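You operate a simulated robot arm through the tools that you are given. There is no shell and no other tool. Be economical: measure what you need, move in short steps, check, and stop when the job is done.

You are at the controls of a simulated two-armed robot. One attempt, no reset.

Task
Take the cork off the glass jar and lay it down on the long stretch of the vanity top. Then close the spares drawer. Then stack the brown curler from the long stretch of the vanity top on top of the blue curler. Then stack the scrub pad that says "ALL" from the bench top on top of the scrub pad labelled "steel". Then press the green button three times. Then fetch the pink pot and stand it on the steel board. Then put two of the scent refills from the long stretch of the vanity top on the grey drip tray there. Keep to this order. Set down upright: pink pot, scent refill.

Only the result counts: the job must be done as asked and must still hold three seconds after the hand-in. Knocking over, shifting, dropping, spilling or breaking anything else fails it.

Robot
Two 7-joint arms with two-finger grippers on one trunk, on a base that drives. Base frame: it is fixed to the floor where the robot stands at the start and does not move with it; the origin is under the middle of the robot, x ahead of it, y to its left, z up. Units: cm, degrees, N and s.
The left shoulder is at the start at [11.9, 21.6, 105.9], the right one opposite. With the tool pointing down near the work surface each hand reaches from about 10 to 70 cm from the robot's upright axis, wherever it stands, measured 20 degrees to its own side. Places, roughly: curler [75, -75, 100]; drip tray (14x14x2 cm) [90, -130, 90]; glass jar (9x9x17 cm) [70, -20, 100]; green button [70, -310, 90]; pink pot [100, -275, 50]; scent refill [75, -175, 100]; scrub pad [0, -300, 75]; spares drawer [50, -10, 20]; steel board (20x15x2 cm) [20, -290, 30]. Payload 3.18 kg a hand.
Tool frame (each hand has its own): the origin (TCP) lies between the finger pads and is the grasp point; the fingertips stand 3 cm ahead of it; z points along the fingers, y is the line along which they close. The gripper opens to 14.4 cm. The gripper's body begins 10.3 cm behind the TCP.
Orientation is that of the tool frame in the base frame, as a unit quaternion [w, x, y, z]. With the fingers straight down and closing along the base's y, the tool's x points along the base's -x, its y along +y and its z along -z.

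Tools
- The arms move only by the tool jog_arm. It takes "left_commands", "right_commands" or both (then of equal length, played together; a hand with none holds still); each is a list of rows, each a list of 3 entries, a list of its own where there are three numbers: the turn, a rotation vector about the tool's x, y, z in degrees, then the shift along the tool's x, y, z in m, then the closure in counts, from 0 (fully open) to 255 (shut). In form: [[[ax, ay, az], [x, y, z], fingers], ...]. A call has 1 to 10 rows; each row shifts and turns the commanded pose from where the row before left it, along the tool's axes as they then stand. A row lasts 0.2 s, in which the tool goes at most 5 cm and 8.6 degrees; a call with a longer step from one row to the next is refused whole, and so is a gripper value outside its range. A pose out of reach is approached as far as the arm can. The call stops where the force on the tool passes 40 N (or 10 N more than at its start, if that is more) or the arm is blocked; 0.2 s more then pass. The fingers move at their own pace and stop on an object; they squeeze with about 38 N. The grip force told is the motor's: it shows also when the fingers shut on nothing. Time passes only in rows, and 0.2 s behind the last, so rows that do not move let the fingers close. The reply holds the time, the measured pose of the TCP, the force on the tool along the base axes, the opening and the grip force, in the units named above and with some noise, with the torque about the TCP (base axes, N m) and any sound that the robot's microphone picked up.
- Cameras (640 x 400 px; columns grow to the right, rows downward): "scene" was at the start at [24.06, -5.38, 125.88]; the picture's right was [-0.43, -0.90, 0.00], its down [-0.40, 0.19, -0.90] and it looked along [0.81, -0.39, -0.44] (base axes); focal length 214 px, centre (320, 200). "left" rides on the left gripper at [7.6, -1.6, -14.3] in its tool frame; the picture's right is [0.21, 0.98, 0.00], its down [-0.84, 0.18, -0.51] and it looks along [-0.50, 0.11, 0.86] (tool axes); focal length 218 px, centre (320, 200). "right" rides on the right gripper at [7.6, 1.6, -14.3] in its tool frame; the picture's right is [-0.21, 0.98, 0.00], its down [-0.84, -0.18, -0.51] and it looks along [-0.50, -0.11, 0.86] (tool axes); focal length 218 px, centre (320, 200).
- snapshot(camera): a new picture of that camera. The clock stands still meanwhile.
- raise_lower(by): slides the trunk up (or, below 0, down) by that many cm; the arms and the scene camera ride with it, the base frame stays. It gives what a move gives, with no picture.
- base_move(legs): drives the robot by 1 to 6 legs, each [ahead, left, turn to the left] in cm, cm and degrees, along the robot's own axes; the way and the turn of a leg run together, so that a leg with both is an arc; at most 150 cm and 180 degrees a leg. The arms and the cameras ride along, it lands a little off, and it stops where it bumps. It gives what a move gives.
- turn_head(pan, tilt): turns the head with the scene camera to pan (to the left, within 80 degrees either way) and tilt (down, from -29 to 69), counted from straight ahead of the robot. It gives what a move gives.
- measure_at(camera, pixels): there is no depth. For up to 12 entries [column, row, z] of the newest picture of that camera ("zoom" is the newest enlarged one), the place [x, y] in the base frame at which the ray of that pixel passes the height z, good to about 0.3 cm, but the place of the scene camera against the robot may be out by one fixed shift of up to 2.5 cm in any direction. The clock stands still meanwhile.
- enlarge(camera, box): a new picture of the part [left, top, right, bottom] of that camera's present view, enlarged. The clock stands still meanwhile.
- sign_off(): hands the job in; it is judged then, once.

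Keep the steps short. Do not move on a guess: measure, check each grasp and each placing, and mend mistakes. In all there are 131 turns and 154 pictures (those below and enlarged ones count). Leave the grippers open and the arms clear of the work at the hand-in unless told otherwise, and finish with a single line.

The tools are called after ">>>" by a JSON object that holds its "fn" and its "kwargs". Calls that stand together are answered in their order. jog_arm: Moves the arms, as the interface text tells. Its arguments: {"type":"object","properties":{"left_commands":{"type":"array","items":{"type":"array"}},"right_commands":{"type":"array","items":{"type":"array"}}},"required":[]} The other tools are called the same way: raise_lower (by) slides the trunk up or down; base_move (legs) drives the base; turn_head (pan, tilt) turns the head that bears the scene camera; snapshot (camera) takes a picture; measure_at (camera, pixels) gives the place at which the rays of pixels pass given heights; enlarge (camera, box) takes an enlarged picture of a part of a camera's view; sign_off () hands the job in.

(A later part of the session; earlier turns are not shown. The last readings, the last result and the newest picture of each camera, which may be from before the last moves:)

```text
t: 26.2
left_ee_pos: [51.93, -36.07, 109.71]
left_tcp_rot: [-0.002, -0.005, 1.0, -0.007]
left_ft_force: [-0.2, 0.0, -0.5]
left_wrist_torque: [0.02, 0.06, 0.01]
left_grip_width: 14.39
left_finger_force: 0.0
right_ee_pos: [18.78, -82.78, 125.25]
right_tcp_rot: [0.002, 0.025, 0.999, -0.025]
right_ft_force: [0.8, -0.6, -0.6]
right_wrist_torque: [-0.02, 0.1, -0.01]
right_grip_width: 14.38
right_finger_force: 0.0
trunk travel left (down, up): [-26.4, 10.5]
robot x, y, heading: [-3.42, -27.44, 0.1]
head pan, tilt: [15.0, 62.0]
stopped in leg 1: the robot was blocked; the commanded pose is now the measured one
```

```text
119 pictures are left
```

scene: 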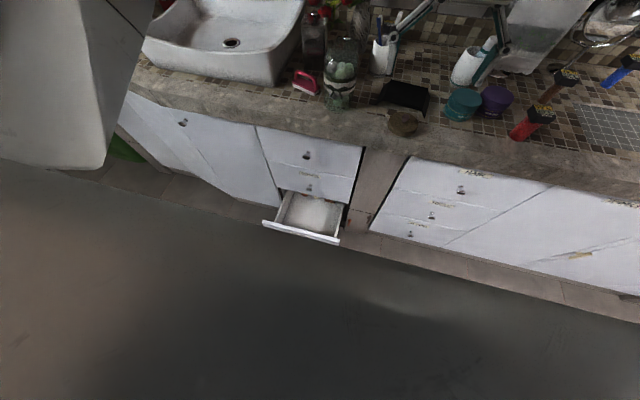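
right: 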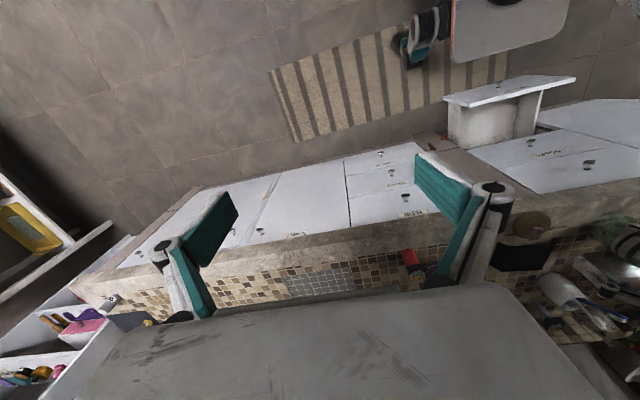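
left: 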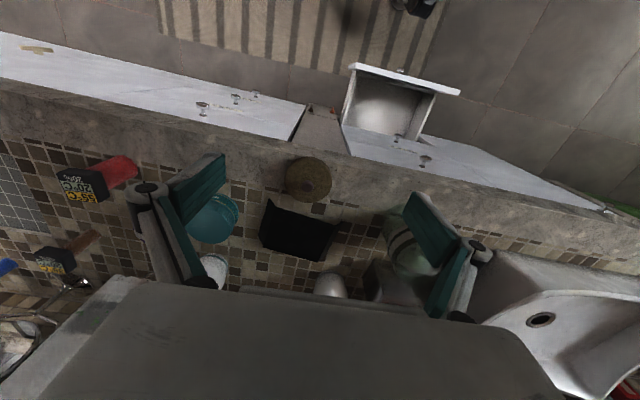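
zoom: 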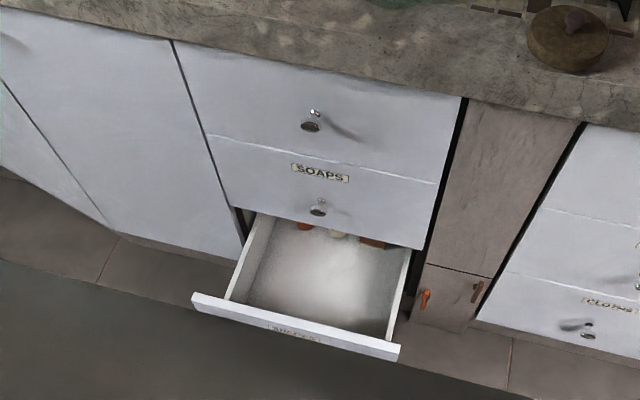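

Drawer front: y −28.5 to 8, top z ≈ 41, face x ≈ 39. I retract the left hand to about (26, −12), lower the trunk, then tilt the hand forward to push.

>>> {"fn": "jog_arm", "kwargs": {"left_commands": [[[0, 0, 0], [0.032, 0.02, -0.01], 255], [[0, 0, 0], [0.032, 0.03, 0], 255], [[0, 0, 0], [0.032, 0.03, 0], 255], [[0, 0, 0], [0.032, 0.03, 0], 255], [[0, 0, 0], [0.032, 0.03, 0], 255], [[0, 0, 0], [0.032, 0.03, 0], 255], [[0, 0, 0], [0.032, 0.03, 0], 255], [[0, 0, 0], [0.03, 0.03, 0], 255]]}}

>>> {"fn": "raise_lower", "kwargs": {"by": -26}}

>>> {"fn": "snapshot", "kwargs": {"camera": "scene"}}

>>> {"fn": "snapshot", "kwargs": {"camera": "left"}}

```text
t: 28.0
left_ee_pos: [25.95, -13.28, 110.42]
left_tcp_rot: [0.0, -0.005, 1.0, -0.007]
left_ft_force: [-0.5, -0.2, -0.1]
left_wrist_torque: [-0.05, -0.03, 0.04]
left_grip_width: 0.0
left_finger_force: 30.9
right_ee_pos: [18.34, -82.71, 125.42]
right_tcp_rot: [0.004, 0.026, 0.999, -0.026]
right_ft_force: [-0.2, 0.2, 0.6]
right_wrist_torque: [-0.03, 0.02, 0.01]
right_grip_width: 14.38
right_finger_force: 0.0
trunk travel left (down, up): [-26.4, 10.5]
robot x, y, heading: [-3.46, -27.76, -0.0]
head pan, tilt: [15.0, 62.0]
```

```text
t: 29.2
left_ee_pos: [27.23, -13.6, 99.45]
left_tcp_rot: [-0.014, -0.006, 1.0, -0.009]
left_ft_force: [19.8, 6.9, -14.9]
left_wrist_torque: [-1.02, 1.85, -0.56]
left_grip_width: 0.0
left_finger_force: 30.4
right_ee_pos: [19.36, -82.92, 114.67]
right_tcp_rot: [-0.019, 0.028, 0.999, -0.029]
right_ft_force: [1.5, 0.3, 0.1]
right_wrist_torque: [0.03, 0.05, 0.03]
right_grip_width: 14.39
right_finger_force: 0.1
trunk travel left (down, up): [-16.3, 20.6]
robot x, y, heading: [-3.29, -27.76, 0.2]
head pan, tilt: [15.0, 62.0]
stopped: the force on the tool passed its limit at 136 N (the readings are from after the stop); the commanded pose is now the measured one
```

```text
118 pictures are left
```

scene: 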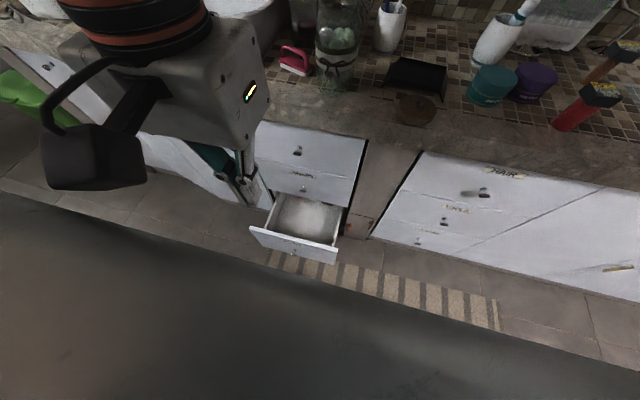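

```text
117 pictures are left
```

left: 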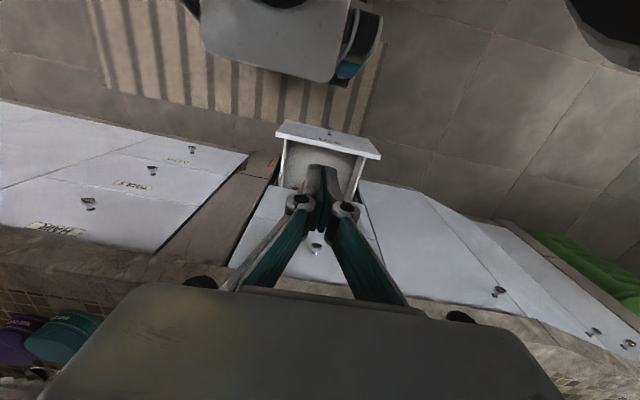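

The left hand pressed on something near the torso while lowering; I move it ahead 8 cm to relieve it, then drive 20 cm right so the arm works beside the torso.

>>> {"fn": "jog_arm", "kwargs": {"left_commands": [[[0, 0, 0], [-0.02, 0, -0.01], 255], [[0, 0, 0], [-0.03, 0, 0], 255], [[0, 0, 0], [-0.03, 0, 0], 255]]}}

>>> {"fn": "base_move", "kwargs": {"legs": [[0, -20, 0]]}}

>>> {"fn": "turn_head", "kwargs": {"pan": 40, "tilt": 55}}

>>> {"fn": "snapshot", "kwargs": {"camera": "scene"}}

```text
t: 30.0
left_ee_pos: [34.95, -13.38, 100.67]
left_tcp_rot: [-0.012, -0.005, 1.0, -0.009]
left_ft_force: [-0.6, 0.1, 0.1]
left_wrist_torque: [0.0, 0.02, 0.02]
left_grip_width: 0.02
left_finger_force: 30.3
right_ee_pos: [19.04, -82.86, 114.85]
right_tcp_rot: [-0.016, 0.029, 0.999, -0.03]
right_ft_force: [0.1, 0.1, 0.2]
right_wrist_torque: [-0.01, 0.02, 0.01]
right_grip_width: 14.43
right_finger_force: 0.0
trunk travel left (down, up): [-16.3, 20.6]
robot x, y, heading: [-3.6, -27.77, 0.1]
head pan, tilt: [15.0, 62.0]
```

```text
t: 32.4
left_ee_pos: [34.87, -33.19, 100.75]
left_tcp_rot: [-0.01, -0.005, 1.0, -0.009]
left_ft_force: [-0.6, 0.5, 0.3]
left_wrist_torque: [-0.02, 0.01, 0.03]
left_grip_width: 0.0
left_finger_force: 30.5
right_ee_pos: [18.95, -102.7, 114.85]
right_tcp_rot: [-0.015, 0.029, 0.999, -0.028]
right_ft_force: [-0.7, -0.2, -0.4]
right_wrist_torque: [0.01, 0.01, -0.02]
right_grip_width: 14.42
right_finger_force: 0.1
trunk travel left (down, up): [-16.3, 20.6]
robot x, y, heading: [-3.51, -47.8, 0.2]
head pan, tilt: [15.0, 62.0]
```

```text
t: 33.3
left_ee_pos: [34.91, -33.24, 100.7]
left_tcp_rot: [-0.01, -0.005, 1.0, -0.009]
left_ft_force: [0.7, 0.0, 0.8]
left_wrist_torque: [0.03, 0.01, -0.02]
left_grip_width: 0.0
left_finger_force: 30.9
right_ee_pos: [18.85, -102.64, 114.93]
right_tcp_rot: [-0.015, 0.03, 0.999, -0.028]
right_ft_force: [-0.1, -0.4, -0.2]
right_wrist_torque: [0.02, 0.0, 0.0]
right_grip_width: 14.41
right_finger_force: 0.1
trunk travel left (down, up): [-16.3, 20.6]
robot x, y, heading: [-3.43, -47.55, 0.1]
head pan, tilt: [40.0, 55.0]
```

```text
116 pictures are left
```

scene: 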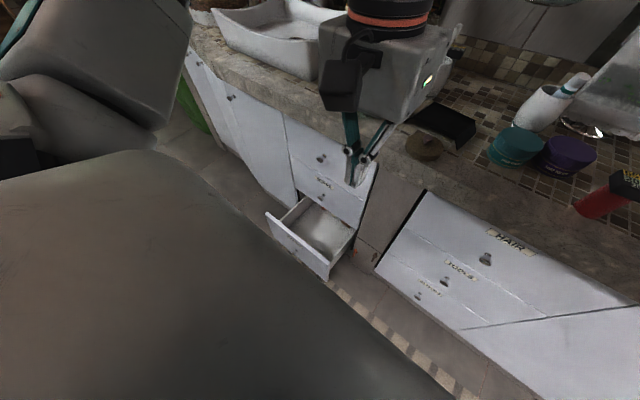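

Now I move the left hand sideways to y≈−12 (4 cm rows), a little back to x 32, and lower the trunk by 14.

>>> {"fn": "jog_arm", "kwargs": {"left_commands": [[[0, 0, 0], [0, 0.042, 0], 255], [[0, 0, 0], [0, 0.042, 0], 255], [[0, 0, 0], [0, 0.042, 0], 255], [[0, 0, 0], [0.005, 0.042, 0], 255], [[0, 0, 0], [0.01, 0.042, 0], 255]]}}

>>> {"fn": "raise_lower", "kwargs": {"by": -14}}

>>> {"fn": "snapshot", "kwargs": {"camera": "scene"}}

```text
t: 34.5
left_ee_pos: [33.13, -12.06, 100.37]
left_tcp_rot: [-0.011, -0.005, 1.0, -0.01]
left_ft_force: [-0.5, 0.8, -0.5]
left_wrist_torque: [-0.03, 0.0, 0.0]
left_grip_width: 0.0
left_finger_force: 30.9
right_ee_pos: [18.73, -102.59, 115.02]
right_tcp_rot: [-0.015, 0.03, 0.999, -0.029]
right_ft_force: [-0.2, 0.5, 0.0]
right_wrist_torque: [0.0, -0.03, 0.01]
right_grip_width: 14.39
right_finger_force: 0.2
trunk travel left (down, up): [-16.3, 20.6]
robot x, y, heading: [-3.48, -47.77, -0.0]
head pan, tilt: [40.0, 55.0]
```

```text
t: 36.1
left_ee_pos: [34.01, -12.17, 83.47]
left_tcp_rot: [-0.082, -0.005, 0.997, -0.008]
left_ft_force: [0.1, -0.6, -0.7]
left_wrist_torque: [0.02, -0.05, 0.02]
left_grip_width: 0.01
left_finger_force: 30.4
right_ee_pos: [18.79, -102.63, 100.89]
right_tcp_rot: [-0.014, 0.03, 0.999, -0.029]
right_ft_force: [-1.4, -0.2, -0.6]
right_wrist_torque: [0.01, -0.06, -0.01]
right_grip_width: 14.37
right_finger_force: 0.1
trunk travel left (down, up): [-2.3, 34.6]
robot x, y, heading: [-3.56, -47.28, -0.0]
head pan, tilt: [40.0, 55.0]
```

```text
115 pictures are left
```

scene: 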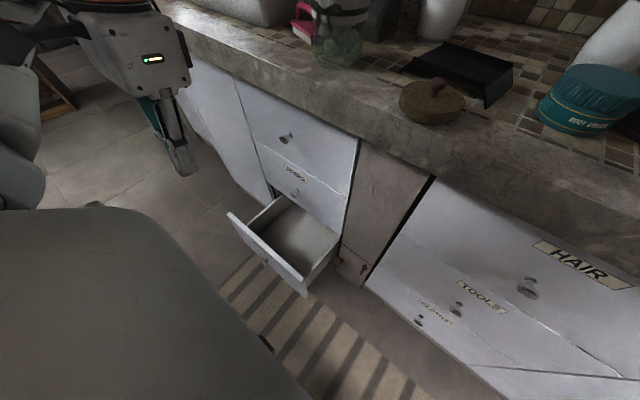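

Now straighten the left hand and lower it to z≈62 in front of the drawer.

>>> {"fn": "jog_arm", "kwargs": {"left_commands": [[[0, -4.7, 0], [0, 0, 0], 255], [[0, -4.7, 0], [0, 0, 0], 255], [[0, 0, 0], [0, 0, 0.043], 255], [[0, 0, 0], [0, 0, 0.043], 255], [[0, 0, 0], [0, 0, 0.043], 255], [[0, 0, 0], [0, 0, 0.043], 255], [[0, 0, 0], [0, 0, 0.043], 255]]}}

>>> {"fn": "snapshot", "kwargs": {"camera": "scene"}}

>>> {"fn": "snapshot", "kwargs": {"camera": "left"}}

```text
t: 37.7
left_ee_pos: [42.17, -9.7, 66.08]
left_tcp_rot: [0.002, -0.006, 1.0, -0.009]
left_ft_force: [-1.8, 0.3, -3.0]
left_wrist_torque: [0.0, -0.19, 0.02]
left_grip_width: 0.01
left_finger_force: 31.5
left hand out of reach, approached as far as the arm can: row 1, 2, 3, 4, 5, 6
right_ee_pos: [18.96, -102.62, 100.92]
right_tcp_rot: [-0.016, 0.029, 0.999, -0.029]
right_ft_force: [0.2, 0.6, 0.5]
right_wrist_torque: [-0.02, 0.0, 0.03]
right_grip_width: 14.41
right_finger_force: 0.1
trunk travel left (down, up): [-2.3, 34.6]
robot x, y, heading: [-3.74, -47.34, 0.0]
head pan, tilt: [40.0, 55.0]
```

```text
114 pictures are left
```

scene: 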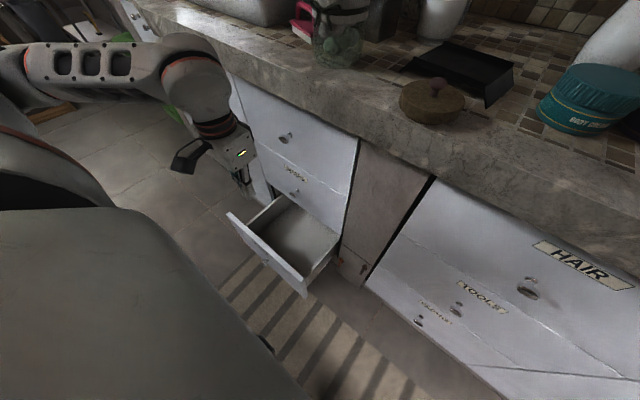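

```text
113 pictures are left
```

left: 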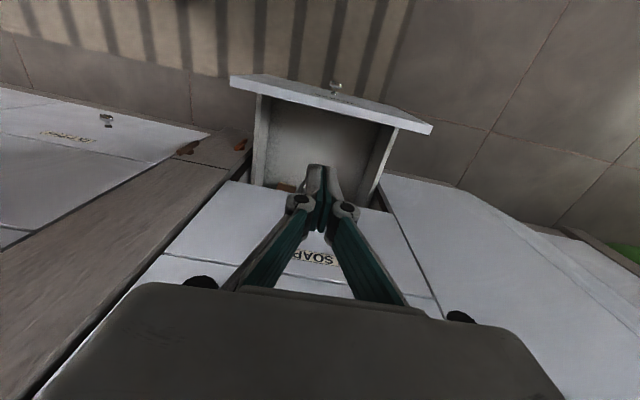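

The vertical pose low down is hard for the arm. I tilt the fingers forward 45° (6 × −7.5° about y).

>>> {"fn": "jog_arm", "kwargs": {"left_commands": [[[0, -7.5, 0], [0, 0, 0], 255], [[0, -7.5, 0], [0, 0, 0], 255], [[0, -7.5, 0], [0, 0, 0], 255], [[0, -7.5, 0], [0, 0, 0], 255], [[0, -7.5, 0], [0, 0, 0], 255], [[0, -7.5, 0], [0, 0, 0], 255], [[0, 0, 0], [0, 0, 0], 255]]}}

>>> {"fn": "snapshot", "kwargs": {"camera": "scene"}}

```text
t: 39.3
left_ee_pos: [53.16, -3.51, 64.14]
left_tcp_rot: [0.338, -0.01, 0.941, -0.004]
left_ft_force: [0.3, 0.3, 0.0]
left_wrist_torque: [-0.03, 0.03, -0.01]
left_grip_width: 0.0
left_finger_force: 30.2
left hand out of reach, approached as far as the arm can: row 1, 2, 3, 4, 5, 6
right_ee_pos: [18.97, -102.53, 101.11]
right_tcp_rot: [-0.015, 0.029, 0.999, -0.028]
right_ft_force: [0.0, -0.2, 0.2]
right_wrist_torque: [0.01, -0.03, 0.01]
right_grip_width: 14.4
right_finger_force: 0.0
trunk travel left (down, up): [-2.3, 34.6]
robot x, y, heading: [-3.38, -47.46, -0.0]
head pan, tilt: [40.0, 55.0]
```

```text
112 pictures are left
```

scene: 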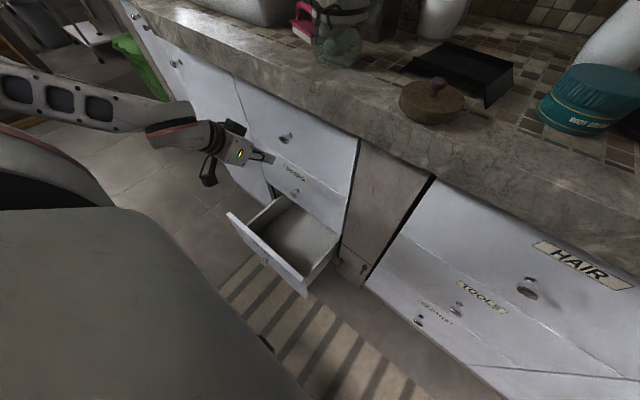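

I bring the hand back and to the left of the drawer front (towards x 33, y 10, z 56), where the arm has more room.

>>> {"fn": "jog_arm", "kwargs": {"left_commands": [[[0, 0, 0], [0.0342, 0.0217, -0.0109], 255], [[0, 0, 0], [0.0342, 0.0217, -0.0109], 255], [[0, 0, 0], [0.0342, 0.0217, -0.0109], 255], [[0, 0, 0], [0.0342, 0.0217, -0.0109], 255], [[0, 0, 0], [0.0342, 0.0217, -0.0109], 255], [[0, 0, 0], [0.0342, 0.0217, -0.0109], 255]]}}

>>> {"fn": "snapshot", "kwargs": {"camera": "left"}}

>>> {"fn": "snapshot", "kwargs": {"camera": "scene"}}

```text
t: 40.7
left_ee_pos: [33.37, 9.45, 55.57]
left_tcp_rot: [0.339, -0.01, 0.941, -0.005]
left_ft_force: [-0.4, -0.5, 0.3]
left_wrist_torque: [0.02, -0.02, -0.02]
left_grip_width: 0.01
left_finger_force: 30.4
left hand out of reach, approached as far as the arm can: row 1
right_ee_pos: [18.82, -102.54, 100.97]
right_tcp_rot: [-0.015, 0.029, 0.999, -0.028]
right_ft_force: [0.0, 0.0, 1.0]
right_wrist_torque: [-0.02, 0.02, 0.03]
right_grip_width: 14.43
right_finger_force: 0.0
trunk travel left (down, up): [-2.3, 34.6]
robot x, y, heading: [-3.57, -47.49, -0.0]
head pan, tilt: [40.0, 55.0]
```

```text
111 pictures are left
```

left: 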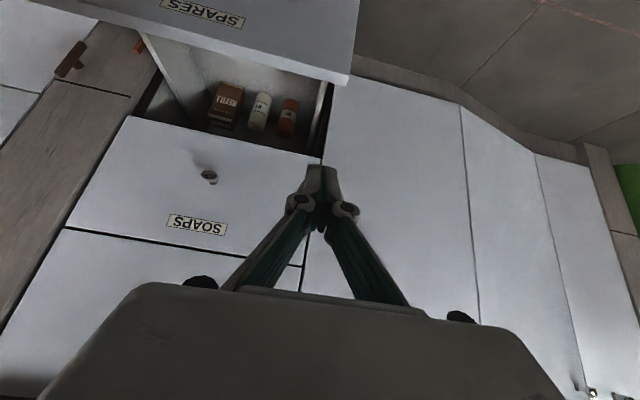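

```text
110 pictures are left
```

scene: 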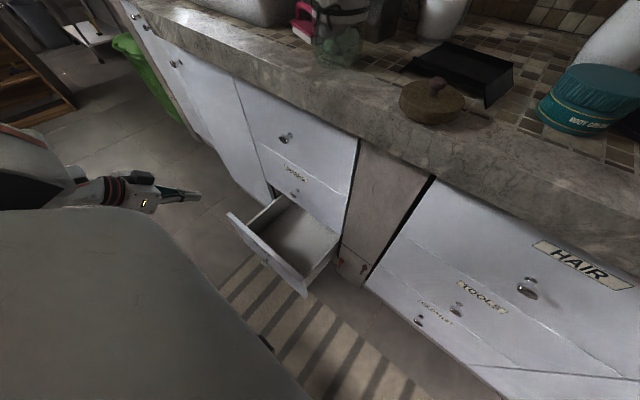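

Now down to z≈33, back to x 31, then sideways to y≈−4 in front of the drawer face.

>>> {"fn": "jog_arm", "kwargs": {"left_commands": [[[0, 0, 0], [0.031, 0, 0.0314], 255], [[0, 0, 0], [0.031, 0, 0.0314], 255], [[0, 0, 0], [0.031, 0, 0.0314], 255], [[0, 0, 0], [0.031, 0, 0.0314], 255], [[0, 0, 0], [0.031, 0, 0.0314], 255], [[0, 0, 0], [0, -0.045, 0], 255], [[0, 0, 0], [0, -0.045, 0], 255], [[0, 0, 0], [0, -0.045, 0], 255]]}}

>>> {"fn": "snapshot", "kwargs": {"camera": "left"}}

>>> {"fn": "snapshot", "kwargs": {"camera": "scene"}}

```text
t: 42.5
left_ee_pos: [32.28, 0.84, 50.37]
left_tcp_rot: [0.337, -0.01, 0.941, -0.005]
left_ft_force: [-0.6, 0.6, 0.0]
left_wrist_torque: [-0.02, -0.02, -0.01]
left_grip_width: 0.0
left_finger_force: 30.1
left hand out of reach, approached as far as the arm can: row 3, 4, 5, 6, 7, 8
right_ee_pos: [18.86, -102.6, 101.0]
right_tcp_rot: [-0.016, 0.029, 0.999, -0.028]
right_ft_force: [0.3, 0.0, 0.6]
right_wrist_torque: [-0.01, -0.01, 0.0]
right_grip_width: 14.38
right_finger_force: 0.0
trunk travel left (down, up): [-2.3, 34.6]
robot x, y, heading: [-3.38, -47.34, -0.2]
head pan, tilt: [40.0, 55.0]
```

```text
109 pictures are left
```

left: 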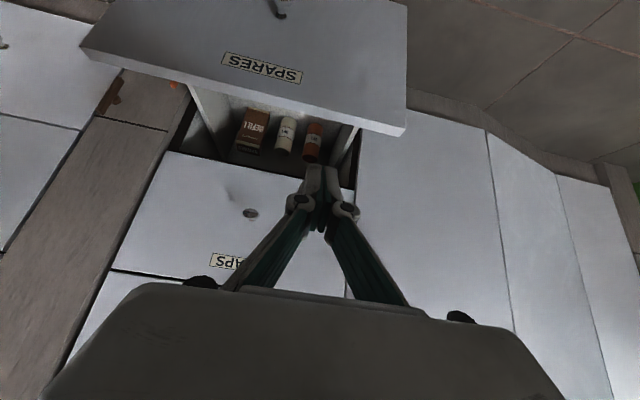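

```text
108 pictures are left
```

scene: 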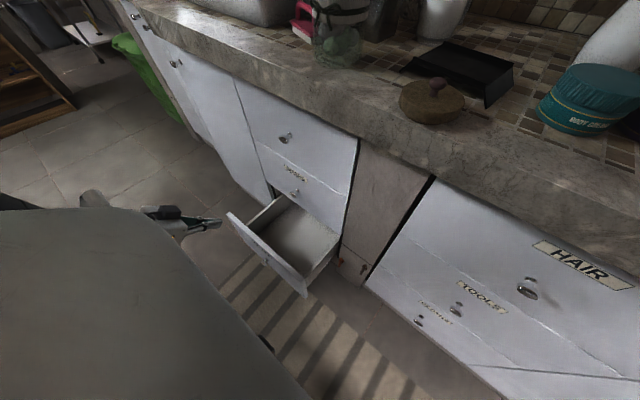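

The arm stops short at z≈50 there. I try going low further out to the left of the drawer (y≈18, x≈40) where the arm is less folded.

>>> {"fn": "jog_arm", "kwargs": {"left_commands": [[[0, 0, 0], [-0.016, 0.037, 0.0044], 255], [[0, 0, 0], [-0.016, 0.037, 0.0044], 255], [[0, 0, 0], [-0.016, 0.037, 0.0044], 255], [[0, 0, 0], [-0.016, 0.037, 0.0044], 255], [[0, 0, 0], [-0.016, 0.037, 0.0044], 255], [[0, 0, 0], [-0.016, 0.037, 0.0044], 255], [[0, 0, 0], [0, 0, 0], 255]]}}

>>> {"fn": "turn_head", "kwargs": {"pan": 60, "tilt": 50}}

>>> {"fn": "snapshot", "kwargs": {"camera": "scene"}}

```text
t: 44.1
left_ee_pos: [41.06, 23.33, 54.21]
left_tcp_rot: [0.339, -0.011, 0.941, -0.004]
left_ft_force: [-1.2, 0.0, 0.0]
left_wrist_torque: [-0.01, -0.01, 0.0]
left_grip_width: 0.0
left_finger_force: 31.4
right_ee_pos: [18.96, -102.73, 100.98]
right_tcp_rot: [-0.015, 0.029, 0.999, -0.029]
right_ft_force: [-0.2, 0.0, -0.4]
right_wrist_torque: [0.01, -0.01, -0.01]
right_grip_width: 14.4
right_finger_force: 0.1
trunk travel left (down, up): [-2.3, 34.6]
robot x, y, heading: [-3.3, -47.28, -0.0]
head pan, tilt: [40.0, 55.0]
```

```text
t: 45.0
left_ee_pos: [41.04, 23.51, 54.24]
left_tcp_rot: [0.338, -0.01, 0.941, -0.005]
left_ft_force: [0.3, -1.0, 0.6]
left_wrist_torque: [-0.01, -0.02, 0.0]
left_grip_width: 0.02
left_finger_force: 30.5
right_ee_pos: [18.82, -102.68, 100.96]
right_tcp_rot: [-0.014, 0.029, 0.999, -0.029]
right_ft_force: [0.5, -0.5, -0.7]
right_wrist_torque: [0.02, -0.04, -0.04]
right_grip_width: 14.43
right_finger_force: 0.0
trunk travel left (down, up): [-2.3, 34.6]
robot x, y, heading: [-3.36, -47.89, 0.0]
head pan, tilt: [60.0, 50.0]
```

```text
107 pictures are left
```

scene: 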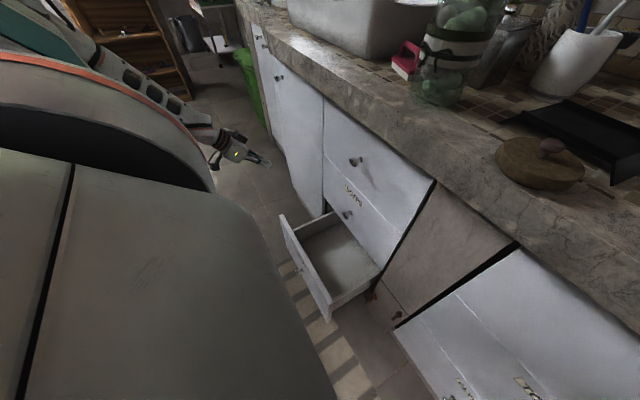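

It moved freely. Now try straight down 16 cm here.

>>> {"fn": "jog_arm", "kwargs": {"left_commands": [[[0, 0, 0], [0.0254, 0, 0.0309], 255], [[0, 0, 0], [0.0254, 0, 0.0309], 255], [[0, 0, 0], [0.0254, 0, 0.0309], 255], [[0, 0, 0], [0.0254, 0, 0.0309], 255]]}}

```text
t: 46.0
left_ee_pos: [40.88, 23.15, 38.02]
left_tcp_rot: [0.338, -0.011, 0.941, -0.004]
left_ft_force: [-0.3, -0.3, -0.7]
left_wrist_torque: [-0.02, -0.03, 0.0]
left_grip_width: 0.0
left_finger_force: 30.6
right_ee_pos: [18.97, -102.54, 100.91]
right_tcp_rot: [-0.015, 0.029, 0.999, -0.029]
right_ft_force: [0.1, -0.8, 0.8]
right_wrist_torque: [0.0, -0.02, -0.02]
right_grip_width: 14.39
right_finger_force: 0.0
trunk travel left (down, up): [-2.3, 34.6]
robot x, y, heading: [-3.58, -47.71, 0.2]
head pan, tilt: [60.0, 50.0]
```

Good, low is reachable here. I pull back to x≈30, check, then drive the robot right so the hand comes in front of the drawer.

>>> {"fn": "jog_arm", "kwargs": {"left_commands": [[[0, 0, 0], [0.0278, 0, -0.0229], 255], [[0, 0, 0], [0.0278, 0, -0.0229], 255], [[0, 0, 0], [0.0278, 0, -0.0229], 255], [[0, 0, 0], [0.019, 0, 0.0232], 255]]}}

```text
t: 47.0
left_ee_pos: [30.24, 23.13, 34.97]
left_tcp_rot: [0.338, -0.01, 0.941, -0.005]
left_ft_force: [-0.1, 0.1, 0.4]
left_wrist_torque: [0.02, 0.0, 0.01]
left_grip_width: 0.0
left_finger_force: 30.7
right_ee_pos: [19.03, -102.6, 100.89]
right_tcp_rot: [-0.015, 0.03, 0.999, -0.03]
right_ft_force: [-0.1, 0.2, 0.8]
right_wrist_torque: [0.01, 0.0, 0.0]
right_grip_width: 14.39
right_finger_force: 0.0
trunk travel left (down, up): [-2.3, 34.6]
robot x, y, heading: [-3.91, -47.7, -0.1]
head pan, tilt: [60.0, 50.0]
```

Now drive 26 cm right.

>>> {"fn": "base_move", "kwargs": {"legs": [[0, -26, 0]]}}

>>> {"fn": "snapshot", "kwargs": {"camera": "scene"}}

>>> {"fn": "snapshot", "kwargs": {"camera": "left"}}

```text
t: 49.9
left_ee_pos: [30.04, -2.98, 35.15]
left_tcp_rot: [0.338, -0.011, 0.941, -0.005]
left_ft_force: [-0.1, -0.2, 0.2]
left_wrist_torque: [-0.02, -0.02, 0.03]
left_grip_width: 0.0
left_finger_force: 30.3
right_ee_pos: [18.98, -128.77, 100.86]
right_tcp_rot: [-0.015, 0.029, 0.999, -0.029]
right_ft_force: [0.7, -0.6, 0.0]
right_wrist_torque: [0.05, 0.0, -0.01]
right_grip_width: 14.43
right_finger_force: 0.0
trunk travel left (down, up): [-2.3, 34.6]
robot x, y, heading: [-3.34, -73.83, 0.1]
head pan, tilt: [60.0, 50.0]
```

```text
106 pictures are left
```

scene: 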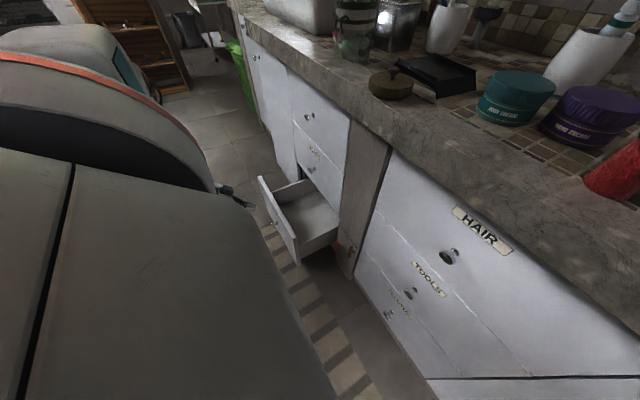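

```text
105 pictures are left
```

left: 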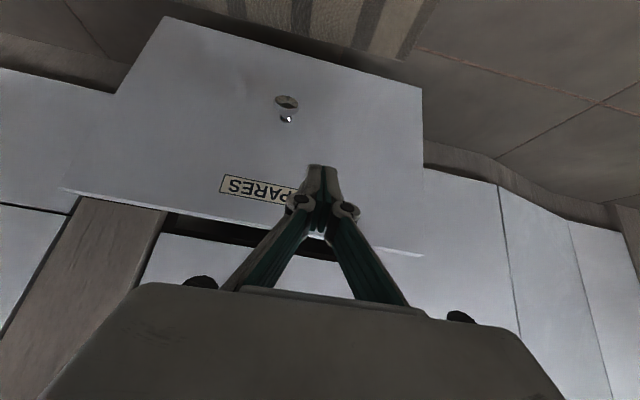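

The fingertips face the SPARES front, above-left of its knob. I push ahead in 2.5 cm steps.

>>> {"fn": "jog_arm", "kwargs": {"left_commands": [[[0, 0, 0], [-0.0193, 0, 0.0159], 255], [[0, 0, 0], [-0.0193, 0, 0.0159], 255], [[0, 0, 0], [-0.0193, 0, 0.0159], 255], [[0, 0, 0], [-0.0193, 0, 0.0159], 255], [[0, 0, 0], [-0.0193, 0, 0.0159], 255], [[0, 0, 0], [-0.0193, 0, 0.0159], 255]]}}

>>> {"fn": "snapshot", "kwargs": {"camera": "scene"}}

>>> {"fn": "snapshot", "kwargs": {"camera": "left"}}

```text
t: 51.3
left_ee_pos: [45.35, -2.71, 35.21]
left_tcp_rot: [0.339, -0.012, 0.941, -0.003]
left_ft_force: [0.4, -0.2, -0.3]
left_wrist_torque: [0.01, -0.01, 0.01]
left_grip_width: 0.0
left_finger_force: 30.8
right_ee_pos: [19.04, -128.72, 100.88]
right_tcp_rot: [-0.014, 0.028, 0.999, -0.029]
right_ft_force: [0.0, -0.3, 0.8]
right_wrist_torque: [-0.01, 0.0, -0.03]
right_grip_width: 14.38
right_finger_force: 0.1
trunk travel left (down, up): [-2.3, 34.6]
robot x, y, heading: [-2.97, -74.02, -0.1]
head pan, tilt: [60.0, 50.0]
```

```text
104 pictures are left
```

scene: 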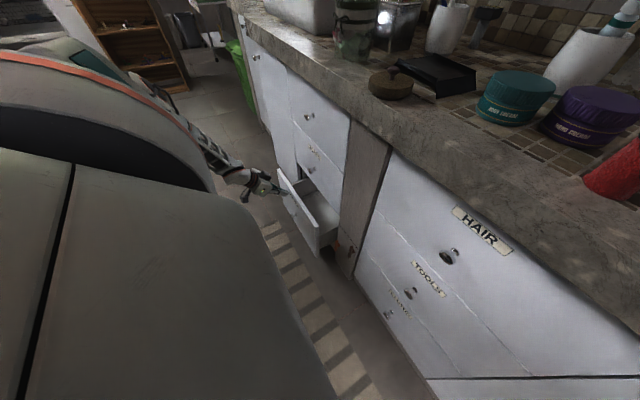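

```text
103 pictures are left
```

left: 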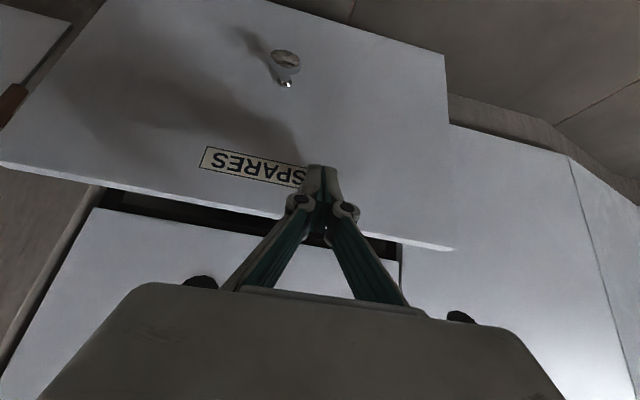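

The drawer is sliding smoothly. I push on in 2 cm steps until it stops.

>>> {"fn": "jog_arm", "kwargs": {"left_commands": [[[0, 0, 0], [-0.0193, 0, 0.0159], 255], [[0, 0, 0], [-0.0193, 0, 0.0159], 255], [[0, 0, 0], [-0.0154, 0, 0.0127], 255], [[0, 0, 0], [-0.0154, 0, 0.0127], 255], [[0, 0, 0], [-0.0077, 0, 0.0064], 255], [[0, 0, 0], [-0.0077, 0, 0.0064], 255], [[0, 0, 0], [-0.0077, 0, 0.0064], 255]]}}

>>> {"fn": "snapshot", "kwargs": {"camera": "scene"}}

>>> {"fn": "snapshot", "kwargs": {"camera": "left"}}

```text
t: 52.9
left_ee_pos: [56.54, -2.58, 35.07]
left_tcp_rot: [0.336, -0.011, 0.942, -0.004]
left_ft_force: [-21.4, -5.2, 7.9]
left_wrist_torque: [-0.08, 0.06, -0.2]
left_grip_width: 0.0
left_finger_force: 31.2
right_ee_pos: [19.01, -128.66, 101.01]
right_tcp_rot: [-0.015, 0.028, 0.999, -0.028]
right_ft_force: [-0.4, -0.8, -0.2]
right_wrist_torque: [-0.02, 0.0, 0.02]
right_grip_width: 14.41
right_finger_force: 0.0
trunk travel left (down, up): [-2.3, 34.6]
robot x, y, heading: [-2.96, -73.5, 0.3]
head pan, tilt: [60.0, 50.0]
```

```text
102 pictures are left
```

scene: 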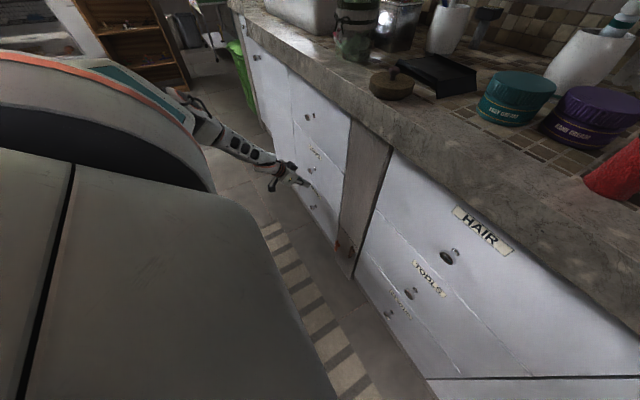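

```text
101 pictures are left
```

left: 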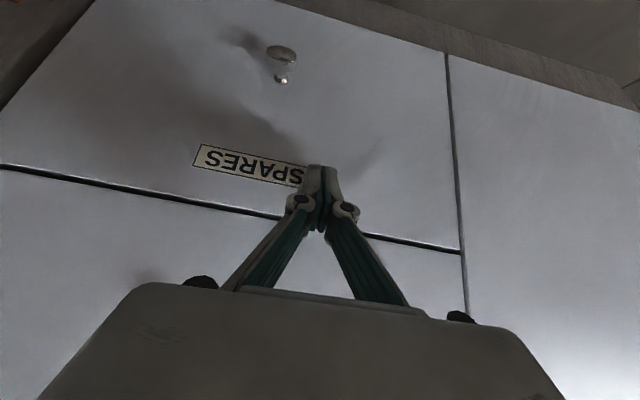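

The SPARES drawer is flush (21 N at the stop). I back the hand off 22 cm and look at the curlers.

>>> {"fn": "jog_arm", "kwargs": {"left_commands": [[[0, 0, 0], [0.0193, 0, -0.0159], 255], [[0, 0, 0], [0.0347, 0, -0.0286], 255], [[0, 0, 0], [0.0347, 0, -0.0286], 255], [[0, 0, 0], [0.0347, 0, -0.0286], 255], [[0, 0, 0], [0.0347, 0, -0.0286], 255], [[0, 0, 0], [0.02, 0, -0.0165], 0]]}}

>>> {"fn": "raise_lower", "kwargs": {"by": 28}}

>>> {"fn": "turn_head", "kwargs": {"pan": 0, "tilt": 40}}

>>> {"fn": "snapshot", "kwargs": {"camera": "scene"}}

```text
t: 54.3
left_ee_pos: [34.09, -3.0, 35.1]
left_tcp_rot: [0.339, -0.01, 0.941, -0.004]
left_ft_force: [0.6, 0.8, 0.9]
left_wrist_torque: [0.01, 0.01, -0.01]
left_grip_width: 13.62
left_finger_force: 0.0
right_ee_pos: [19.01, -128.78, 100.87]
right_tcp_rot: [-0.015, 0.028, 0.999, -0.028]
right_ft_force: [1.0, -0.8, 0.3]
right_wrist_torque: [0.03, -0.02, -0.02]
right_grip_width: 14.4
right_finger_force: 0.0
trunk travel left (down, up): [-2.3, 34.6]
robot x, y, heading: [-3.52, -73.47, 0.3]
head pan, tilt: [60.0, 50.0]
```

```text
t: 57.1
left_ee_pos: [34.07, -2.91, 63.11]
left_tcp_rot: [0.338, -0.011, 0.941, -0.004]
left_ft_force: [0.7, -0.7, 0.2]
left_wrist_torque: [0.03, 0.01, -0.02]
left_grip_width: 14.39
left_finger_force: 0.0
right_ee_pos: [19.01, -128.71, 128.81]
right_tcp_rot: [-0.015, 0.028, 0.999, -0.029]
right_ft_force: [-0.5, 0.2, -0.1]
right_wrist_torque: [-0.01, 0.03, 0.0]
right_grip_width: 14.39
right_finger_force: 0.1
trunk travel left (down, up): [-30.3, 6.6]
robot x, y, heading: [-3.36, -73.8, 0.0]
head pan, tilt: [60.0, 50.0]
```

```text
t: 58.4
left_ee_pos: [34.06, -3.03, 63.14]
left_tcp_rot: [0.338, -0.011, 0.941, -0.005]
left_ft_force: [-0.9, -0.7, 0.3]
left_wrist_torque: [0.02, 0.01, 0.0]
left_grip_width: 14.38
left_finger_force: 0.1
right_ee_pos: [18.99, -128.66, 128.7]
right_tcp_rot: [-0.015, 0.029, 0.999, -0.029]
right_ft_force: [-0.9, -0.6, -0.1]
right_wrist_torque: [-0.01, -0.02, 0.0]
right_grip_width: 14.39
right_finger_force: 0.0
trunk travel left (down, up): [-30.3, 6.6]
robot x, y, heading: [-3.52, -73.45, 0.2]
head pan, tilt: [0.0, 40.0]
```

```text
100 pictures are left
```

scene: 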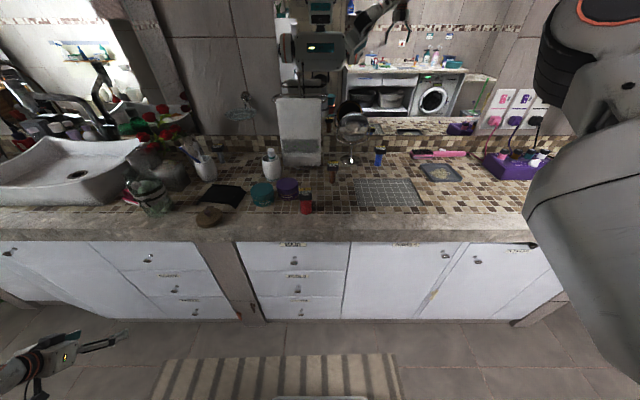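

>>> {"fn": "enlarge", "kwargs": {"camera": "scene", "box": [250, 130, 430, 230]}}

>>> {"fn": "enlarge", "kwargs": {"camera": "scene", "box": [400, 100, 600, 225]}}

>>> {"fn": "measure_at", "kwargs": {"camera": "scene", "pixels": [[306, 214, 87.5], [333, 182, 87.5], [380, 166, 87.5], [395, 193, 87.5], [440, 172, 87.5], [306, 200, 93], [333, 165, 93], [380, 152, 93]]}}

```text
3.56 times, centred on (340, 180) of scene
```

zoom: 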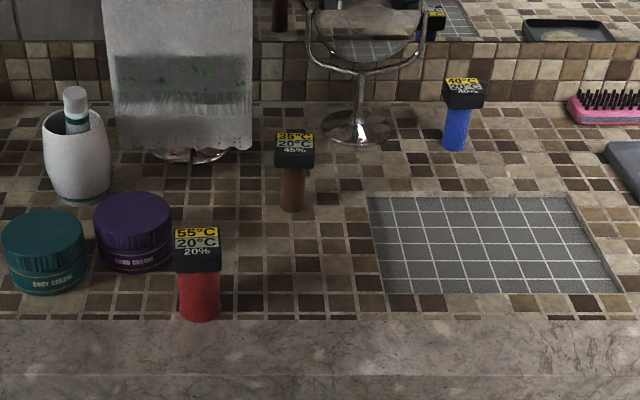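

```text
3.20 times, centred on (500, 162) of scene
```

zoom: 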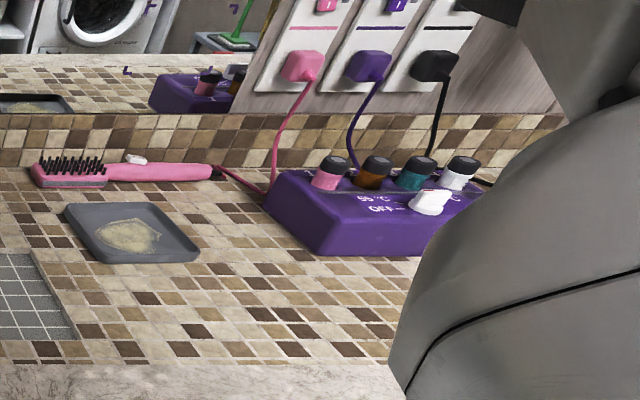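

```text
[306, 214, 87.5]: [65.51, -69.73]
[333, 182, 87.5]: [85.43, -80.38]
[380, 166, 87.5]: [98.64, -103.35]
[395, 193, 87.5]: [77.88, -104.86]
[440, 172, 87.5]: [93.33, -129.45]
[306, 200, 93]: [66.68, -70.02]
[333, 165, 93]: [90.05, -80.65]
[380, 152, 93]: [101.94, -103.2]
```

Brown curler ≈(86,−80), blue ≈(100,−103), near a make-up mirror. I lift the left hand (kept tilted forward, for extra reach) to z≈111 first.

>>> {"fn": "jog_arm", "kwargs": {"left_commands": [[[0, 0, 0], [-0.0305, 0, -0.037], 0], [[0, 0, 0], [-0.0305, 0, -0.037], 0], [[0, 0, 0], [-0.0305, 0, -0.037], 0], [[0, 0, 0], [-0.0305, 0, -0.037], 0], [[0, 0, 0], [-0.0305, 0, -0.037], 0], [[0, 0, 0], [-0.0305, 0, -0.037], 0], [[0, 0, 0], [-0.0305, 0, -0.037], 0], [[0, 0, 0], [-0.0305, 0, -0.037], 0], [[0, 0, 0], [-0.0305, 0, -0.037], 0], [[0, 0, 0], [-0.0305, 0, -0.037], 0]]}}

>>> {"fn": "turn_head", "kwargs": {"pan": 45, "tilt": 25}}

>>> {"fn": "snapshot", "kwargs": {"camera": "scene"}}

```text
t: 60.6
left_ee_pos: [33.71, -2.29, 110.96]
left_tcp_rot: [0.338, -0.012, 0.941, -0.005]
left_ft_force: [-0.3, -0.1, 0.3]
left_wrist_torque: [0.03, -0.05, 0.03]
left_grip_width: 14.43
left_finger_force: 0.0
right_ee_pos: [18.62, -128.83, 128.94]
right_tcp_rot: [-0.014, 0.028, 0.999, -0.028]
right_ft_force: [-0.4, 0.2, -0.2]
right_wrist_torque: [0.04, -0.11, 0.03]
right_grip_width: 14.4
right_finger_force: 0.1
trunk travel left (down, up): [-30.3, 6.6]
robot x, y, heading: [-3.74, -73.69, 0.1]
head pan, tilt: [0.0, 40.0]
```

```text
t: 61.7
left_ee_pos: [34.13, -2.35, 110.78]
left_tcp_rot: [0.338, -0.011, 0.941, -0.005]
left_ft_force: [0.1, -0.2, -1.0]
left_wrist_torque: [-0.03, 0.0, 0.01]
left_grip_width: 14.4
left_finger_force: 0.1
right_ee_pos: [18.98, -128.65, 128.87]
right_tcp_rot: [-0.015, 0.029, 0.999, -0.028]
right_ft_force: [0.4, 0.0, -0.5]
right_wrist_torque: [-0.01, 0.01, 0.01]
right_grip_width: 14.39
right_finger_force: 0.0
trunk travel left (down, up): [-30.3, 6.6]
robot x, y, heading: [-3.45, -73.63, 0.2]
head pan, tilt: [45.0, 25.0]
```

```text
97 pictures are left
```

scene: 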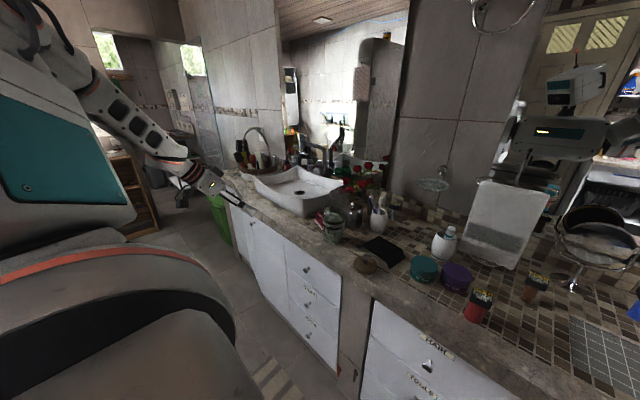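

I drive right 40 cm, then ahead 20 cm.

>>> {"fn": "base_move", "kwargs": {"legs": [[0, -40, 0], [20, 0, 0]]}}

>>> {"fn": "turn_head", "kwargs": {"pan": 15, "tilt": 35}}

>>> {"fn": "snapshot", "kwargs": {"camera": "scene"}}

>>> {"fn": "snapshot", "kwargs": {"camera": "left"}}

```text
t: 67.0
left_ee_pos: [54.17, -42.14, 110.91]
left_tcp_rot: [0.338, -0.011, 0.941, -0.004]
left_ft_force: [-0.8, 0.0, 0.0]
left_wrist_torque: [-0.01, 0.02, -0.02]
left_grip_width: 14.37
left_finger_force: 0.0
right_ee_pos: [39.34, -168.6, 128.86]
right_tcp_rot: [-0.015, 0.028, 0.999, -0.029]
right_ft_force: [-0.1, 0.8, 0.3]
right_wrist_torque: [0.01, 0.04, -0.03]
right_grip_width: 14.37
right_finger_force: 0.1
trunk travel left (down, up): [-30.3, 6.6]
robot x, y, heading: [16.65, -113.57, -0.1]
head pan, tilt: [45.0, 25.0]
```

```text
t: 67.9
left_ee_pos: [54.22, -42.16, 110.89]
left_tcp_rot: [0.337, -0.011, 0.942, -0.004]
left_ft_force: [0.5, -0.2, -0.5]
left_wrist_torque: [-0.01, 0.0, 0.02]
left_grip_width: 14.36
left_finger_force: 0.0
right_ee_pos: [39.17, -168.62, 128.83]
right_tcp_rot: [-0.015, 0.029, 0.999, -0.028]
right_ft_force: [0.7, -0.2, -0.5]
right_wrist_torque: [0.01, 0.01, -0.02]
right_grip_width: 14.4
right_finger_force: 0.0
trunk travel left (down, up): [-30.3, 6.6]
robot x, y, heading: [16.23, -113.58, -0.0]
head pan, tilt: [15.0, 35.0]
```

```text
96 pictures are left
```

scene: 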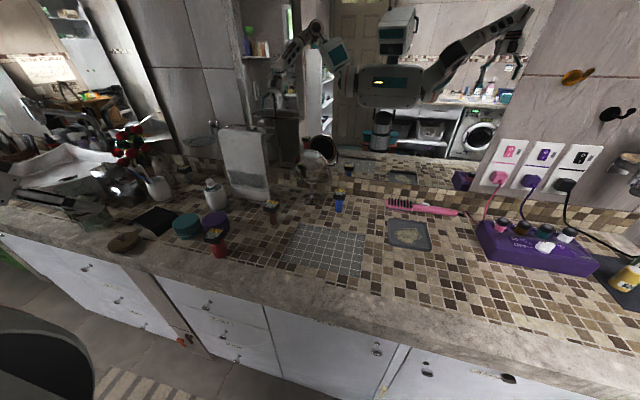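

```text
95 pictures are left
```

left: 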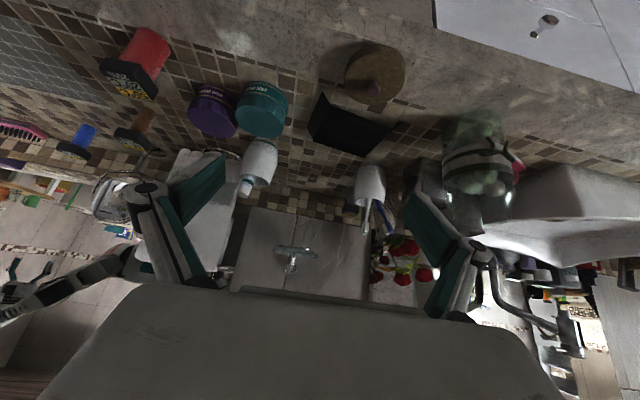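

>>> {"fn": "enlarge", "kwargs": {"camera": "scene", "box": [200, 120, 380, 260]}}

>>> {"fn": "enlarge", "kwargs": {"camera": "scene", "box": [440, 150, 640, 310]}}

>>> {"fn": "enlarge", "kwargs": {"camera": "left", "box": [0, 20, 300, 220]}}

```text
2.86 times, centred on (290, 190) of scene
```

zoom: 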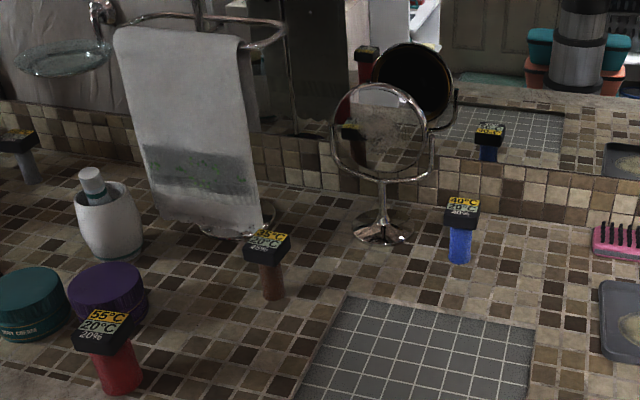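

```text
2.50 times, centred on (540, 230) of scene
```

zoom: 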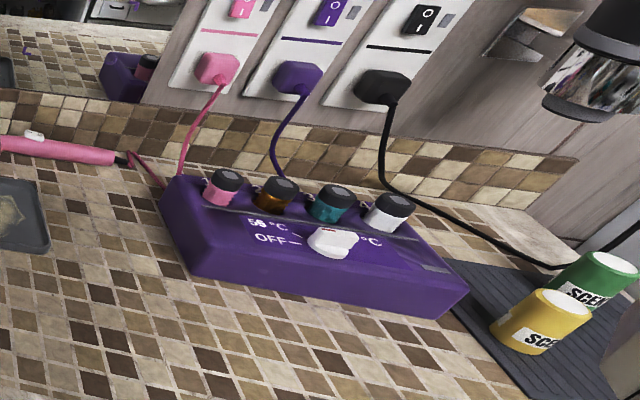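

```text
2.00 times, centred on (150, 120) of left
```

zoom: 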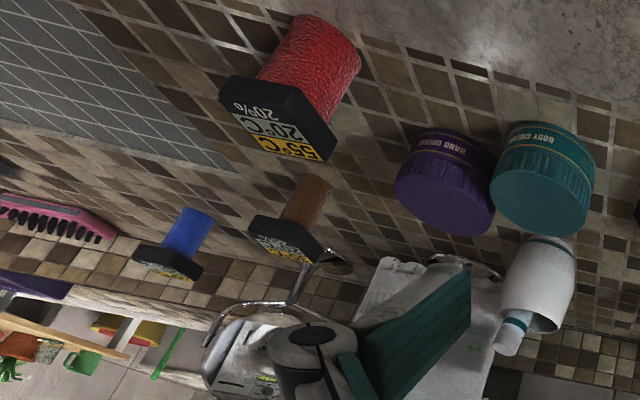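

Those are the curlers (brown ≈ zoom (270,285), blue (460,245)); a make-up mirror stands between. I measure from both cameras.

>>> {"fn": "measure_at", "kwargs": {"camera": "zoom", "pixels": [[316, 181, 87.5], [198, 212, 87.5], [285, 232, 97], [285, 232, 99], [170, 258, 97], [170, 258, 99], [250, 218, 97], [322, 240, 97], [335, 250, 87.5]]}}

>>> {"fn": "measure_at", "kwargs": {"camera": "scene", "pixels": [[273, 223, 87.5], [339, 211, 87.5], [311, 204, 87.5], [272, 207, 97], [272, 207, 99], [339, 194, 97], [339, 194, 99], [313, 150, 108]]}}

```text
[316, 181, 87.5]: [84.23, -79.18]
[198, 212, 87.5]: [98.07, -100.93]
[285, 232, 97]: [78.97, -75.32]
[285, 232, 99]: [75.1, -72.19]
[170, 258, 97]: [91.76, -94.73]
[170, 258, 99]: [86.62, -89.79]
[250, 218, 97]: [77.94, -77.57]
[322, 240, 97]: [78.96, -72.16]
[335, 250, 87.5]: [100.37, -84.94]
```

```text
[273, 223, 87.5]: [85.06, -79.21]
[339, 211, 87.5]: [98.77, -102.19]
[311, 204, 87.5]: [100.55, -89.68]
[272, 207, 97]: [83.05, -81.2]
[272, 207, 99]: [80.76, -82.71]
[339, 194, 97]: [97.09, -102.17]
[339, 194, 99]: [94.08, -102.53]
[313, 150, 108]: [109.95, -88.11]
```

Brown ≈(85,−79.8), top ≈94; blue ≈(98.8,−101.7), top ≈94.3. I drive ahead 5 cm and bring the open left hand to hover at about (78, −80, 103).

>>> {"fn": "base_move", "kwargs": {"legs": [[5, 0, 0]]}}

>>> {"fn": "jog_arm", "kwargs": {"left_commands": [[[0, 0, 0], [-0.0096, -0.0376, 0.0183], 60], [[0, 0, 0], [-0.0096, -0.0376, 0.0183], 60], [[0, 0, 0], [-0.0096, -0.0376, 0.0183], 60], [[0, 0, 0], [-0.0096, -0.0376, 0.0183], 60], [[0, 0, 0], [-0.0096, -0.0376, 0.0183], 60], [[0, 0, 0], [-0.0096, -0.0376, 0.0183], 60], [[0, 0, 0], [-0.0096, -0.0376, 0.0183], 60], [[0, 0, 0], [-0.0096, -0.0376, 0.0183], 60], [[0, 0, 0], [-0.0096, -0.0376, 0.0183], 60], [[0, 0, 0], [-0.0096, -0.0376, 0.0183], 60]]}}

>>> {"fn": "snapshot", "kwargs": {"camera": "left"}}

>>> {"fn": "enlarge", "kwargs": {"camera": "scene", "box": [200, 120, 380, 260]}}

```text
t: 68.8
left_ee_pos: [59.19, -42.11, 110.86]
left_tcp_rot: [0.338, -0.012, 0.941, -0.004]
left_ft_force: [0.0, -0.5, -0.6]
left_wrist_torque: [-0.01, 0.0, -0.02]
left_grip_width: 14.36
left_finger_force: 0.1
right_ee_pos: [44.37, -168.64, 128.85]
right_tcp_rot: [-0.016, 0.028, 0.999, -0.03]
right_ft_force: [0.2, 0.2, 1.1]
right_wrist_torque: [-0.01, 0.09, 0.02]
right_grip_width: 14.39
right_finger_force: 0.1
trunk travel left (down, up): [-30.3, 6.6]
robot x, y, heading: [21.68, -113.54, 0.2]
head pan, tilt: [15.0, 35.0]
```

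```text
t: 71.0
left_ee_pos: [78.92, -79.56, 103.6]
left_tcp_rot: [0.338, -0.011, 0.941, -0.004]
left_ft_force: [0.0, 0.0, 0.1]
left_wrist_torque: [0.02, 0.0, 0.04]
left_grip_width: 11.03
left_finger_force: 0.0
right_ee_pos: [44.26, -168.74, 128.79]
right_tcp_rot: [-0.016, 0.028, 0.999, -0.028]
right_ft_force: [0.3, 0.0, 0.5]
right_wrist_torque: [-0.01, 0.06, 0.01]
right_grip_width: 14.4
right_finger_force: 0.1
trunk travel left (down, up): [-30.3, 6.6]
robot x, y, heading: [21.53, -113.54, 0.2]
head pan, tilt: [15.0, 35.0]
```

```text
91 pictures are left
```

left: 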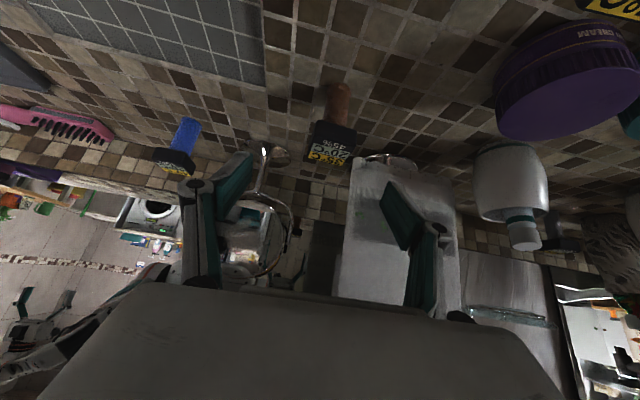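

```text
2.86 times, centred on (290, 190) of scene
```

zoom: 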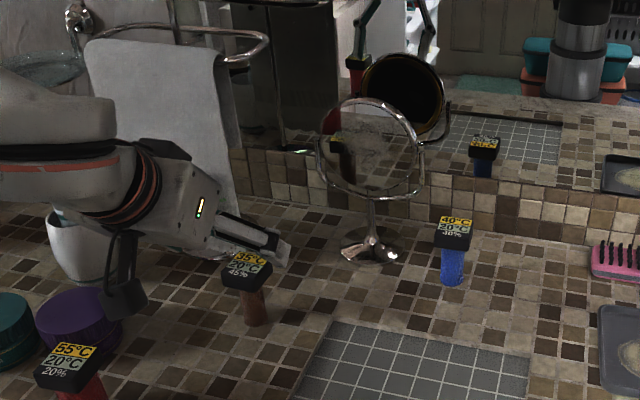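

>>> {"fn": "enlarge", "kwargs": {"camera": "left", "box": [280, 60, 400, 190]}}

>>> {"fn": "measure_at", "kwargs": {"camera": "left", "pixels": [[338, 86, 87.5], [334, 120, 92], [334, 120, 94], [330, 155, 93], [330, 155, 95], [330, 155, 97], [188, 123, 87.5], [178, 163, 94], [178, 163, 96]]}}

```text
3.08 times, centred on (340, 125) of left
```

zoom: 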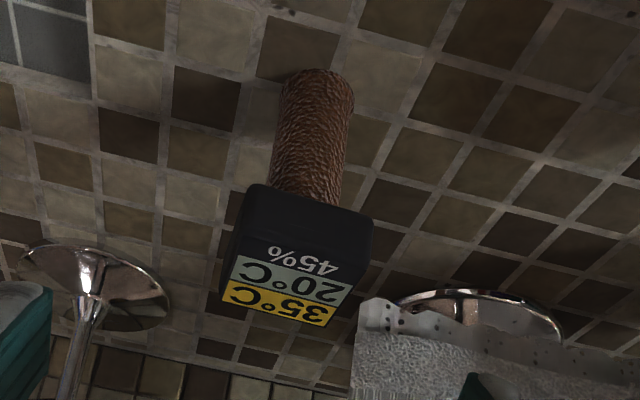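

```text
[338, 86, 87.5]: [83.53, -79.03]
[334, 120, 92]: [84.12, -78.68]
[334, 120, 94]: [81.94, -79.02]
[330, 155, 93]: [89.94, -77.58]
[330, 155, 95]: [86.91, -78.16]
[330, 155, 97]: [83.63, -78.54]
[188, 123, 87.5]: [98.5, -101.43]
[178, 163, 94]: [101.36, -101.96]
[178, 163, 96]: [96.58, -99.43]
```

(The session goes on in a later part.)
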